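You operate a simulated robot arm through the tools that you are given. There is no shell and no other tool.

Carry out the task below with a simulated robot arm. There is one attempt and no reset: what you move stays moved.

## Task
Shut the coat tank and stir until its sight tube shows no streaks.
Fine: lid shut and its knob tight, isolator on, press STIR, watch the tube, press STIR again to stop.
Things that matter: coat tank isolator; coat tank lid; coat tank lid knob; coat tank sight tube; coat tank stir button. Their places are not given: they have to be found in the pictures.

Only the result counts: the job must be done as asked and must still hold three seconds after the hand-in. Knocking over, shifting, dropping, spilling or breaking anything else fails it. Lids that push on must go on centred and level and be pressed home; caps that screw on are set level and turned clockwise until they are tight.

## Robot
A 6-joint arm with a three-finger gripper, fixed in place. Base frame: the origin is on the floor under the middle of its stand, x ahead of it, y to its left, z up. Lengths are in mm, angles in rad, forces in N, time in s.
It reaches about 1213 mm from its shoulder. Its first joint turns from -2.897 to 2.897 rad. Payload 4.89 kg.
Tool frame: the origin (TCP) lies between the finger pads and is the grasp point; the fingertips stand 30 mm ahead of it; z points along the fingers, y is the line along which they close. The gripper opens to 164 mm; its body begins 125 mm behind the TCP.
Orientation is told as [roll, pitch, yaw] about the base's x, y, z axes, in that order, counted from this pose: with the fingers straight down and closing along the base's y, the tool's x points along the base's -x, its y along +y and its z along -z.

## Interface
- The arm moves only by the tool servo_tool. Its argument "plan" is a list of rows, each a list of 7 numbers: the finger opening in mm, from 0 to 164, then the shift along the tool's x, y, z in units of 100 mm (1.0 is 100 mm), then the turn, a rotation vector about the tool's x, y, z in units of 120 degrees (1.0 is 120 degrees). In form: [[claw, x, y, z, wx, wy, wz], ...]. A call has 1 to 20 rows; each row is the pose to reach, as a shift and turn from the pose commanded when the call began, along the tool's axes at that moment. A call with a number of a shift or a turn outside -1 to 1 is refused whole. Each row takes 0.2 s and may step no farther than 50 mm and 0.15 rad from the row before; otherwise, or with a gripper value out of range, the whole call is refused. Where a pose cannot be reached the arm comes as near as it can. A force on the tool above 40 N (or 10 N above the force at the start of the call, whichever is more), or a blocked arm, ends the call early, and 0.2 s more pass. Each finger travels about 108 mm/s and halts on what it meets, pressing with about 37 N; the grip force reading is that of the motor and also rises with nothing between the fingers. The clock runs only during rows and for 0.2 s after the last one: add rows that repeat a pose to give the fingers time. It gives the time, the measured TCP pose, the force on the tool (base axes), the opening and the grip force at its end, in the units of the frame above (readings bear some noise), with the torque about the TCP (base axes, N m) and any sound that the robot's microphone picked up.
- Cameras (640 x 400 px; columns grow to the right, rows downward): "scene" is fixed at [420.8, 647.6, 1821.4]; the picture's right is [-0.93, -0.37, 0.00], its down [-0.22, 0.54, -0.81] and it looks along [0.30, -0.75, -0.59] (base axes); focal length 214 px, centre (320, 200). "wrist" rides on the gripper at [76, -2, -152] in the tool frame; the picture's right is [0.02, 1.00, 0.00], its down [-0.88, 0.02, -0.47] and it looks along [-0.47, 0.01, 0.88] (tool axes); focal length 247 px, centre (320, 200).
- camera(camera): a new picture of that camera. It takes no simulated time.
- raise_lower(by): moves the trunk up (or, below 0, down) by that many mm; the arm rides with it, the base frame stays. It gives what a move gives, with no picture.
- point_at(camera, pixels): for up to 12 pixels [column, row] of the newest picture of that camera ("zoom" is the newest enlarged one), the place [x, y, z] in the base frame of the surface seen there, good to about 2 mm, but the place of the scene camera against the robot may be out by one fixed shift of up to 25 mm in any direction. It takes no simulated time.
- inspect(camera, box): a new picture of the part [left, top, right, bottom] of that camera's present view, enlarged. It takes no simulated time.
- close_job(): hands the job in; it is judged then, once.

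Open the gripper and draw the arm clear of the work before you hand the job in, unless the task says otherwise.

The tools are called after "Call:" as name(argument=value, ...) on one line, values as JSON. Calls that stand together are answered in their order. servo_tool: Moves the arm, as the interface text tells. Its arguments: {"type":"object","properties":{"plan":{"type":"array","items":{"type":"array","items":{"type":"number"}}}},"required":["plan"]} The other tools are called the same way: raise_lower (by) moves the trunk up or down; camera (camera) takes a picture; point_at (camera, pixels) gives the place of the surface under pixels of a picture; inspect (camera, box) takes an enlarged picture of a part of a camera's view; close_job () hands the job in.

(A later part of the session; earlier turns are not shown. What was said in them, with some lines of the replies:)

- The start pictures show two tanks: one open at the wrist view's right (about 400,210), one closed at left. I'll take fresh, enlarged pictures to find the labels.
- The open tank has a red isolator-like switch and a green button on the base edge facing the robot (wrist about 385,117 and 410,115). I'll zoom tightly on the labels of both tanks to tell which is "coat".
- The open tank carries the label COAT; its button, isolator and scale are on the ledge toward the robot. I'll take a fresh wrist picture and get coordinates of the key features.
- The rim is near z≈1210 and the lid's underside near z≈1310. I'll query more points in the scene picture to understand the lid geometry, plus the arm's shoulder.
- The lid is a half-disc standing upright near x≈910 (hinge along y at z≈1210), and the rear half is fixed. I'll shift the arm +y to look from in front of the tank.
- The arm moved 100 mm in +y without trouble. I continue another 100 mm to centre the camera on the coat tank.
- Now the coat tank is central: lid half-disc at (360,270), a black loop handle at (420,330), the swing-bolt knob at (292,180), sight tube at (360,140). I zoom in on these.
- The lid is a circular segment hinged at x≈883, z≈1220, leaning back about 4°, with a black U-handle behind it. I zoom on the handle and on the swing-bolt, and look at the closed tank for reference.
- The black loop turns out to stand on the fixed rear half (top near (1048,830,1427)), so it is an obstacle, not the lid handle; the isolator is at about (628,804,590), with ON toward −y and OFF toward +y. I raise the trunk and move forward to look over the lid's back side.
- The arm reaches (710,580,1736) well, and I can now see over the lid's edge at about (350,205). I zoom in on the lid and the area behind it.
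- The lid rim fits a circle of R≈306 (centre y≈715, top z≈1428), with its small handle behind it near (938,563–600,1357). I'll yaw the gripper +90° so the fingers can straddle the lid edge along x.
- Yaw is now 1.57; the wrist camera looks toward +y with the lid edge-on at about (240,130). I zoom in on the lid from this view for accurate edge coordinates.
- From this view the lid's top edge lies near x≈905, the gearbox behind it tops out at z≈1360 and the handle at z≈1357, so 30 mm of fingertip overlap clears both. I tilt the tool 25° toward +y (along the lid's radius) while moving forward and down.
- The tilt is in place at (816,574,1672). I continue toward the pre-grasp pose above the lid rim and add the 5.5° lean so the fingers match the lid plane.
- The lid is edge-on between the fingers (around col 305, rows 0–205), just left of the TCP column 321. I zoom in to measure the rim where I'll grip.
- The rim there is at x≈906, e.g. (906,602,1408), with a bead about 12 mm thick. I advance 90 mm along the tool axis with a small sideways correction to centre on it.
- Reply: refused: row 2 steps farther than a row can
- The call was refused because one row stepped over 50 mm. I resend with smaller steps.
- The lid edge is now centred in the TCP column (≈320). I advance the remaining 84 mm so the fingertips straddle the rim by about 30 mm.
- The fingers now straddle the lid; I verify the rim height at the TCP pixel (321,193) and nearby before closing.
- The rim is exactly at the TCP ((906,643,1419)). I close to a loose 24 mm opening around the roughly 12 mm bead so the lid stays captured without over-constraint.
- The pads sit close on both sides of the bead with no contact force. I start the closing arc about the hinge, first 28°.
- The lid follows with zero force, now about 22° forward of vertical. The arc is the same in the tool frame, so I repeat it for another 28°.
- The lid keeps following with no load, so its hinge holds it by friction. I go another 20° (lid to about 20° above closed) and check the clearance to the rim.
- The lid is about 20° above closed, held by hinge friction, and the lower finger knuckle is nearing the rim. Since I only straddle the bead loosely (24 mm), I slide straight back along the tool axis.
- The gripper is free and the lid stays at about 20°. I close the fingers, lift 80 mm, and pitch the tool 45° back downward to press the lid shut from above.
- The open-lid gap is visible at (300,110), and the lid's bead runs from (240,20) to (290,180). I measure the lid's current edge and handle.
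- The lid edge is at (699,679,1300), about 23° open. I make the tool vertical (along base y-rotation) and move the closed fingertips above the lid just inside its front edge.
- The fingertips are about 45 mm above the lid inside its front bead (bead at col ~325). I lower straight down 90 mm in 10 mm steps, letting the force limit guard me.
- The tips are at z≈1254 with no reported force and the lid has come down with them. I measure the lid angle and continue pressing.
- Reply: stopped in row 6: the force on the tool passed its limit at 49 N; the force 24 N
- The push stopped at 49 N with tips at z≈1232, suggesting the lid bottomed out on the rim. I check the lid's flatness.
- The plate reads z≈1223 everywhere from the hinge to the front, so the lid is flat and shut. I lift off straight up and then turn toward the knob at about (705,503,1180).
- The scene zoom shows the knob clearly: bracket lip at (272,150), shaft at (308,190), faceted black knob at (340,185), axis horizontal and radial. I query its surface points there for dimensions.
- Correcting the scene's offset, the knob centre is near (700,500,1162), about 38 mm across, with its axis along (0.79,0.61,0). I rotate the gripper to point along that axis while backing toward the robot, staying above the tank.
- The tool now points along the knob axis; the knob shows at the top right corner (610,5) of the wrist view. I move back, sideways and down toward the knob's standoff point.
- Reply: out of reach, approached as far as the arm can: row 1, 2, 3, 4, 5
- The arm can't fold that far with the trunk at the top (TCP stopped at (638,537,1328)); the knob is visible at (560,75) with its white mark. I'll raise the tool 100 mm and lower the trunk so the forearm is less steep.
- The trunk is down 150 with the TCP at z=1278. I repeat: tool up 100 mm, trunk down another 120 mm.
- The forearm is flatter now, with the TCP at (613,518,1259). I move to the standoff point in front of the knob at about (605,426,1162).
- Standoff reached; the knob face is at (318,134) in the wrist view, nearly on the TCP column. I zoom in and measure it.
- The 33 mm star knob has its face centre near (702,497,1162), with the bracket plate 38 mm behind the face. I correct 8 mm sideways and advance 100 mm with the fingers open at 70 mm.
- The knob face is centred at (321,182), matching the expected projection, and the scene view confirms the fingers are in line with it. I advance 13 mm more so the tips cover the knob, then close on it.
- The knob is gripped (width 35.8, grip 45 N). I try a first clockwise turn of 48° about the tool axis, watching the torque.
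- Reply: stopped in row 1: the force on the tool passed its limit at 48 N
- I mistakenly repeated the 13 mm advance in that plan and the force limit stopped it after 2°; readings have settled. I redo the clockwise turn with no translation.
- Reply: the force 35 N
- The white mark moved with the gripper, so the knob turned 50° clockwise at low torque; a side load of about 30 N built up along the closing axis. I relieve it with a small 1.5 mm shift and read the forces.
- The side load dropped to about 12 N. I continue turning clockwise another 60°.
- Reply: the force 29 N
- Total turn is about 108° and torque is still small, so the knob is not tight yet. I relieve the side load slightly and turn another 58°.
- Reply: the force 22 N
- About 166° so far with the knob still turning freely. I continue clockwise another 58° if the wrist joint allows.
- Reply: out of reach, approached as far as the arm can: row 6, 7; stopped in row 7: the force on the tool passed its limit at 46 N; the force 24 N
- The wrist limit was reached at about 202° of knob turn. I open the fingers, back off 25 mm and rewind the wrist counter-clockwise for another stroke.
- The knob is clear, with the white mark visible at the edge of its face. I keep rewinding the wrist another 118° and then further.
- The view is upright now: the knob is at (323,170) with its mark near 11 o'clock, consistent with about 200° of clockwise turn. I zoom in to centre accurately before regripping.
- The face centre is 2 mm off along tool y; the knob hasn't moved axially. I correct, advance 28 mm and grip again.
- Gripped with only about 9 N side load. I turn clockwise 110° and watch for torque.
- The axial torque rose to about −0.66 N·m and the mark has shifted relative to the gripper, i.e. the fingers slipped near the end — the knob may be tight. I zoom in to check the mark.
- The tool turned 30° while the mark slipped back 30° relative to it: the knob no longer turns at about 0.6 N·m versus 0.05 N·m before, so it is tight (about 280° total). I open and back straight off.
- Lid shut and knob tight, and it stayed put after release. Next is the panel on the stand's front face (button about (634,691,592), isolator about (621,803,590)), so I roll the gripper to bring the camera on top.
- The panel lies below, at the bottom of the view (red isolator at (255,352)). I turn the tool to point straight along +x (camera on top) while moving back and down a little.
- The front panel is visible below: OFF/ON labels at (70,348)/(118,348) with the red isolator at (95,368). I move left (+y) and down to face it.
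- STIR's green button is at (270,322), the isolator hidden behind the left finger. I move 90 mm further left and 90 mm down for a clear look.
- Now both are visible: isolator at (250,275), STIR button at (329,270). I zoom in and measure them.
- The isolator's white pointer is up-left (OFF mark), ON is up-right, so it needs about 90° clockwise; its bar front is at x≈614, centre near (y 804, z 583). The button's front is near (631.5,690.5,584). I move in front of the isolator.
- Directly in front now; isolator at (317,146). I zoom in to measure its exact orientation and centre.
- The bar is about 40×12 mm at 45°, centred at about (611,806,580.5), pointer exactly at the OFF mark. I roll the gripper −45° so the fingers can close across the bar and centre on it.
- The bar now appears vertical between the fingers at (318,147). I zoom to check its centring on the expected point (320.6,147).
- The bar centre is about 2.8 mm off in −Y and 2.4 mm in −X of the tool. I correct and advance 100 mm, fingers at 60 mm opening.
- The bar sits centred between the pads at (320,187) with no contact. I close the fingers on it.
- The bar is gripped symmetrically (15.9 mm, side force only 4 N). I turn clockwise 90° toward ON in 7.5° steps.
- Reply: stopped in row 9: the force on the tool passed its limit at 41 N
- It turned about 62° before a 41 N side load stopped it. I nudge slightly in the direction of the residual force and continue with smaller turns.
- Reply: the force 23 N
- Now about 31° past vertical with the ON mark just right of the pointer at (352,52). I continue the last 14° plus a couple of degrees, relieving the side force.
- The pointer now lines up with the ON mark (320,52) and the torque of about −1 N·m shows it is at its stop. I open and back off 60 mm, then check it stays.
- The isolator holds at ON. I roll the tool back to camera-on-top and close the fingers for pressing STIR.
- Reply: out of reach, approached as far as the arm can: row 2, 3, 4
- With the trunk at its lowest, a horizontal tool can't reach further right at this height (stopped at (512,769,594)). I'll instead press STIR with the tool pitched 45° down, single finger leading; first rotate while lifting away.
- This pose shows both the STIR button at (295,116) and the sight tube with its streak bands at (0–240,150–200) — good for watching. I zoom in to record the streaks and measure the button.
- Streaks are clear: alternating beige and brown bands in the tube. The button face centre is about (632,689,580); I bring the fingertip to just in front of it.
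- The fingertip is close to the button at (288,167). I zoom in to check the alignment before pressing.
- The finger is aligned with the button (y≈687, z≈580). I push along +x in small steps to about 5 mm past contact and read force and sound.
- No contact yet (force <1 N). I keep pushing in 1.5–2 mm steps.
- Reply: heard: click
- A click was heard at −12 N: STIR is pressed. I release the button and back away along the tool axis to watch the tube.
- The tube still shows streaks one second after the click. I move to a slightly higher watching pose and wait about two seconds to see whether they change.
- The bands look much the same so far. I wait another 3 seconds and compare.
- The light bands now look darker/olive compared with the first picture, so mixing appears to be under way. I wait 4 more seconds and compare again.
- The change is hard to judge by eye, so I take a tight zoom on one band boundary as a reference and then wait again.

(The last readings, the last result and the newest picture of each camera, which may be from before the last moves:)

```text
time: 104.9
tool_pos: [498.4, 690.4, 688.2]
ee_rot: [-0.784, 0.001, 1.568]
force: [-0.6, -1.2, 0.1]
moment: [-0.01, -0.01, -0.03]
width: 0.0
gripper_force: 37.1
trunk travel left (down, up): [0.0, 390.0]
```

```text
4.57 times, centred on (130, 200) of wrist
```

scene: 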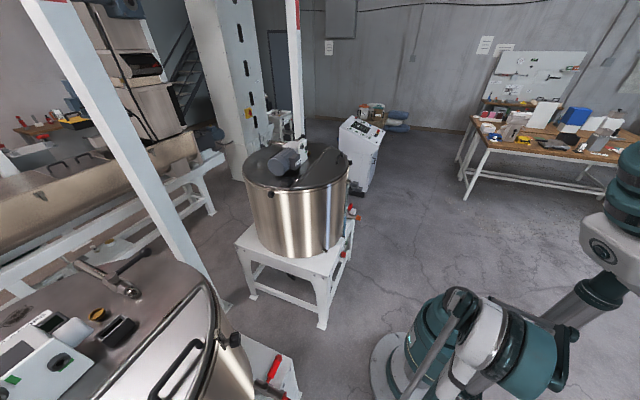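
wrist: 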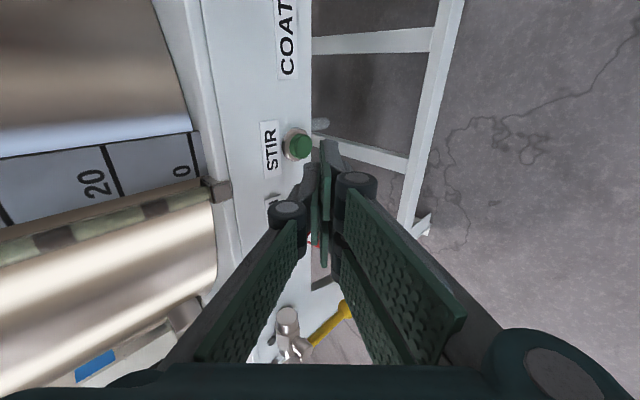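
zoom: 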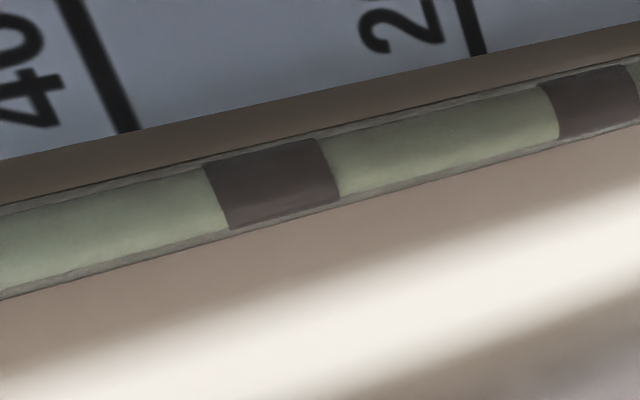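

Over 4 s the bands look unchanged, and no motor sound is reported. I wait another 8 seconds at the same pose to decide whether it is really stirring.

Call:
servo_tool(plan=[[0, 0, 0, 0, 0, 0, 0], [0, 0, 0, 0, 0, 0, 0], [0, 0, 0, 0, 0, 0, 0], [0, 0, 0, 0, 0, 0, 0], [0, 0, 0, 0, 0, 0, 0], [0, 0, 0, 0, 0, 0, 0], [0, 0, 0, 0, 0, 0, 0], [0, 0, 0, 0, 0, 0, 0], [0, 0, 0, 0, 0, 0, 0], [0, 0, 0, 0, 0, 0, 0], [0, 0, 0, 0, 0, 0, 0], [0, 0, 0, 0, 0, 0, 0], [0, 0, 0, 0, 0, 0, 0], [0, 0, 0, 0, 0, 0, 0], [0, 0, 0, 0, 0, 0, 0], [0, 0, 0, 0, 0, 0, 0], [0, 0, 0, 0, 0, 0, 0], [0, 0, 0, 0, 0, 0, 0], [0, 0, 0, 0, 0, 0, 0], [0, 0, 0, 0, 0, 0, 0]])

Call:
servo_tool(plan=[[0, 0, 0, 0, 0, 0, 0], [0, 0, 0, 0, 0, 0, 0], [0, 0, 0, 0, 0, 0, 0], [0, 0, 0, 0, 0, 0, 0], [0, 0, 0, 0, 0, 0, 0], [0, 0, 0, 0, 0, 0, 0], [0, 0, 0, 0, 0, 0, 0], [0, 0, 0, 0, 0, 0, 0], [0, 0, 0, 0, 0, 0, 0], [0, 0, 0, 0, 0, 0, 0], [0, 0, 0, 0, 0, 0, 0], [0, 0, 0, 0, 0, 0, 0], [0, 0, 0, 0, 0, 0, 0], [0, 0, 0, 0, 0, 0, 0], [0, 0, 0, 0, 0, 0, 0], [0, 0, 0, 0, 0, 0, 0], [0, 0, 0, 0, 0, 0, 0], [0, 0, 0, 0, 0, 0, 0], [0, 0, 0, 0, 0, 0, 0], [0, 0, 0, 0, 0, 0, 0]])

Call:
inspect(camera="wrist", box=[60, 175, 200, 225])

Call:
inspect(camera="wrist", box=[220, 60, 360, 160])

Call:
camera(camera="scene")

```text
time: 109.1
tool_pos: [498.2, 690.4, 688.9]
ee_rot: [-0.783, 0.0, 1.568]
force: [-0.3, -0.1, -0.6]
moment: [0.0, 0.03, 0.0]
width: 0.3
gripper_force: 36.6
trunk travel left (down, up): [0.0, 390.0]
```

```text
time: 113.3
tool_pos: [498.2, 691.0, 690.3]
ee_rot: [-0.783, 0.001, 1.57]
force: [0.1, -0.8, -0.1]
moment: [0.0, -0.01, -0.01]
width: 0.0
gripper_force: 37.7
trunk travel left (down, up): [0.0, 390.0]
```

```text
4.57 times, centred on (130, 200) of wrist
```

zoom: 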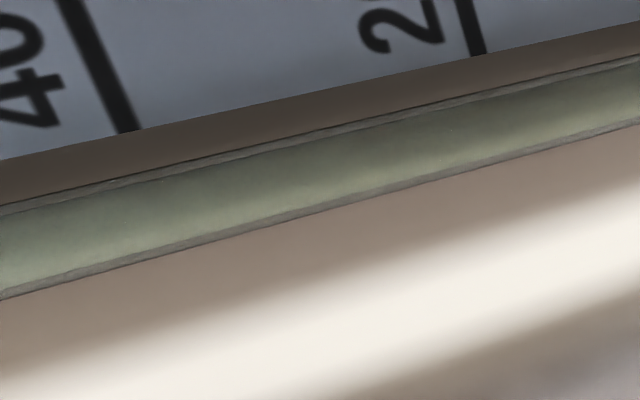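

```text
4.00 times, centred on (290, 110) of wrist
```

zoom: 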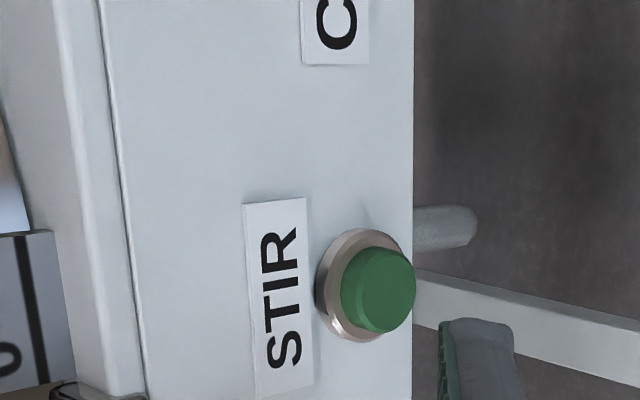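

```text
taken
```

scene: 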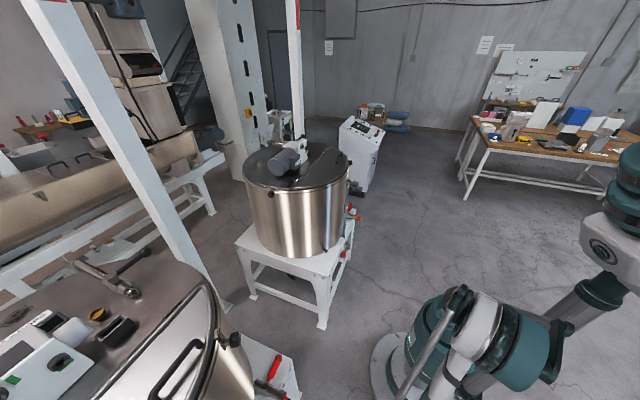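

The streaks are gone — the tube is uniform olive now. I check the rest of the visible tube (no time passes) before stopping.

Call:
inspect(camera="wrist", box=[0, 80, 250, 240])

```text
2.50 times, centred on (125, 160) of wrist
```

zoom: 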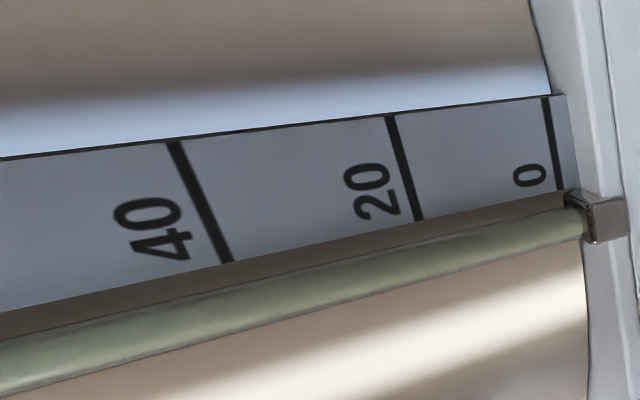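

Uniform along the whole visible tube. I press STIR again to stop: first approach, then push to the same depth as before and withdraw.

Call:
servo_tool(plan=[[0, 0, 0, 0.35, 0, 0, 0], [0, 0, 0, 0.7, 0, 0, 0], [0, 0, 0, 1.0, 0, 0, 0]])

Call:
servo_tool(plan=[[0, 0, 0, 0.2, 0, 0, 0], [0, 0, -0.05, 0.4, 0, 0, 0], [0, 0, -0.09, 0.44, 0, 0, 0], [0, 0, -0.112, 0.462, 0, 0, 0], [0, 0, -0.126, 0.476, 0, 0, 0], [0, 0, -0.14, 0.49, 0, 0, 0], [0, 0, -0.152, 0.502, 0, 0, 0]])

```text
time: 114.1
tool_pos: [568.9, 688.8, 619.3]
ee_rot: [-0.783, 0.0, 1.57]
force: [-0.5, -0.3, 1.6]
moment: [0.06, -0.04, 0.05]
width: 0.0
gripper_force: 37.4
trunk travel left (down, up): [0.0, 390.0]
```

```text
time: 115.7
tool_pos: [612.9, 689.4, 593.3]
ee_rot: [-0.783, -0.001, 1.567]
force: [-18.2, -2.7, 0.0]
moment: [-0.06, 0.21, -0.04]
width: 0.0
gripper_force: 37.5
trunk travel left (down, up): [0.0, 390.0]
heard: click
```

The click was heard again at −18 N, so STIR is off. I release the button and back away.

Call:
servo_tool(plan=[[0, 0, 0.1, -0.1, 0, 0, 0], [0, 0, 0.15, -0.3, 0, 0, 0], [0, 0, 0.15, -0.6, 0, 0, 0], [0, 0, 0.15, -0.9, 0, 0, 0]])

Call:
servo_tool(plan=[[20, 0, 0, -0.3, 0, 0, 0], [40, 0, 0, -0.6, 0, 0, 0], [70, 0, 0, -0.6, 0, 0, 0]])

Call:
camera(camera="wrist")

Call:
inspect(camera="wrist", box=[0, 80, 250, 240])

Call:
inspect(camera="scene", box=[0, 250, 320, 400])

```text
time: 116.7
tool_pos: [540.5, 687.8, 643.1]
ee_rot: [-0.784, 0.001, 1.569]
force: [0.5, 0.7, -2.6]
moment: [-0.03, -0.03, -0.09]
width: 0.0
gripper_force: 37.1
trunk travel left (down, up): [0.0, 390.0]
```

```text
time: 117.5
tool_pos: [497.6, 689.1, 689.8]
ee_rot: [-0.785, 0.001, 1.569]
force: [-0.5, -0.1, 0.3]
moment: [-0.04, 0.02, 0.02]
width: 70.0
gripper_force: 0.1
trunk travel left (down, up): [0.0, 390.0]
```

```text
taken
```

wrist: 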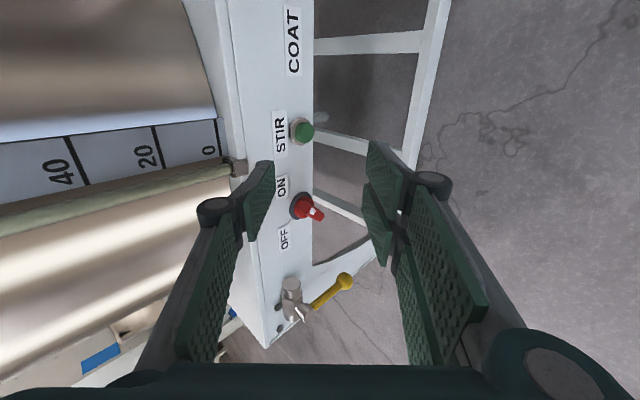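

```text
2.50 times, centred on (125, 160) of wrist
```

zoom: 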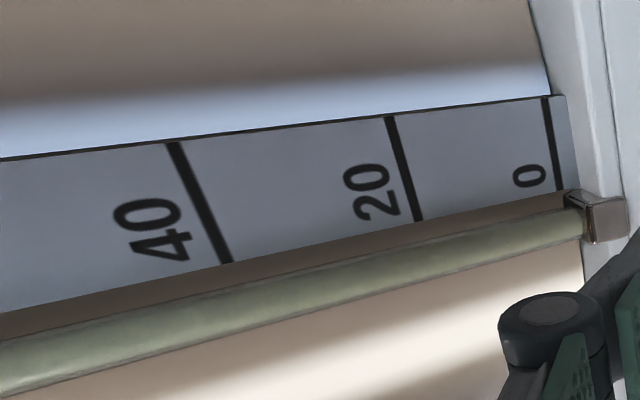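

```text
2.00 times, centred on (160, 325) of scene
```

zoom: 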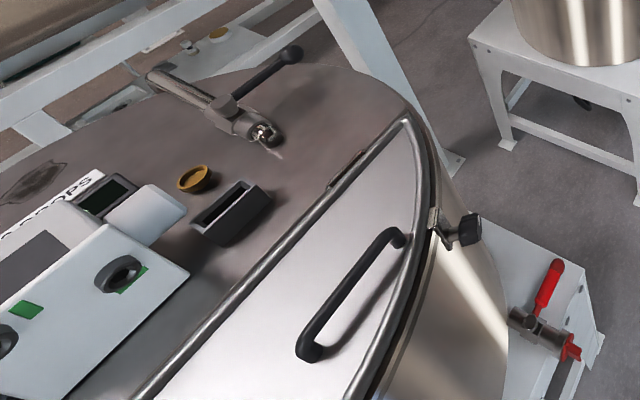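

Two clicks (on, off), tube uniform, lid shut, isolator at ON. I draw the arm further back and up with the gripper open before handing in.

Call:
servo_tool(plan=[[100, 0, 0, -0.3, 0, 0, 0], [120, 0, 0, -0.6, 0, 0, 0], [120, 0, 0, -0.9, 0, 0, 0], [120, 0, 0, -0.9, 0, 0, 0]])

Call:
camera(camera="wrist")

Call:
camera(camera="scene")

```text
time: 118.5
tool_pos: [435.0, 689.2, 755.2]
ee_rot: [-0.783, 0.0, 1.569]
force: [0.4, 0.7, -0.4]
moment: [0.0, 0.0, -0.03]
width: 120.1
gripper_force: 0.0
trunk travel left (down, up): [0.0, 390.0]
```

```text
taken
```

wrist: 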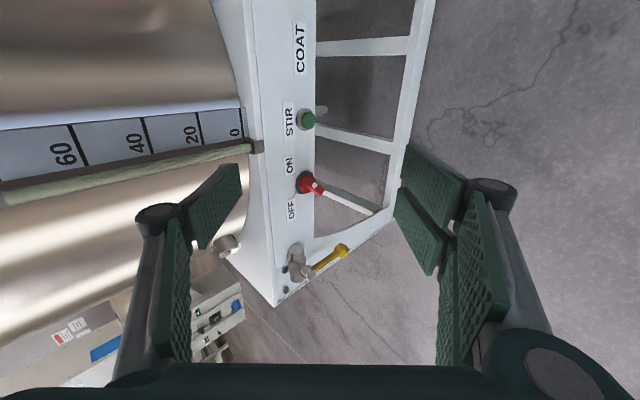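

```text
taken
```

scene: 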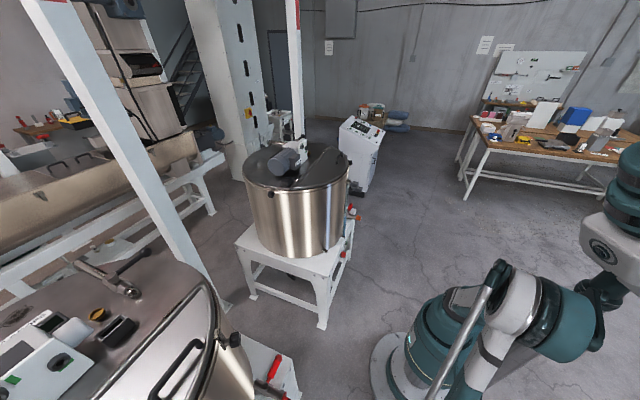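

The tube is streak-free up to past the 60 mark, the isolator is at ON, the lid and knob are closed, and the arm stands clear with the gripper open. I hand the job in.

Call:
close_job()

```text
The job is handed in.
```

The coat tank is shut and stirred, and the job is handed in. I haven't had a verdict back.

- **Lid:** it is closed. The plate reads level at z≈1223 from hinge to front edge.
- **Knob:** I turned it clockwise about 280° until it stopped turning. The gripper began to slip on it at about 0.6 N·m, so I'm taking that as tight.
- **Isolator:** the pointer lines up with the ON mark, and it stayed there when I let go.
- **Stirring:** I pressed STIR at about 91 s and heard it click. The streaks were gone by 113 s. I pressed it again at about 116 s and heard a second click. There was no motor sound to confirm that stirring stopped.
- **Sight tube:** it was uniform up to just past the 60-litre mark. I couldn't see the part above that, and the tank holds 80 litres.

The arm is clear of the tank with the gripper open. I saw nothing else moved or knocked.
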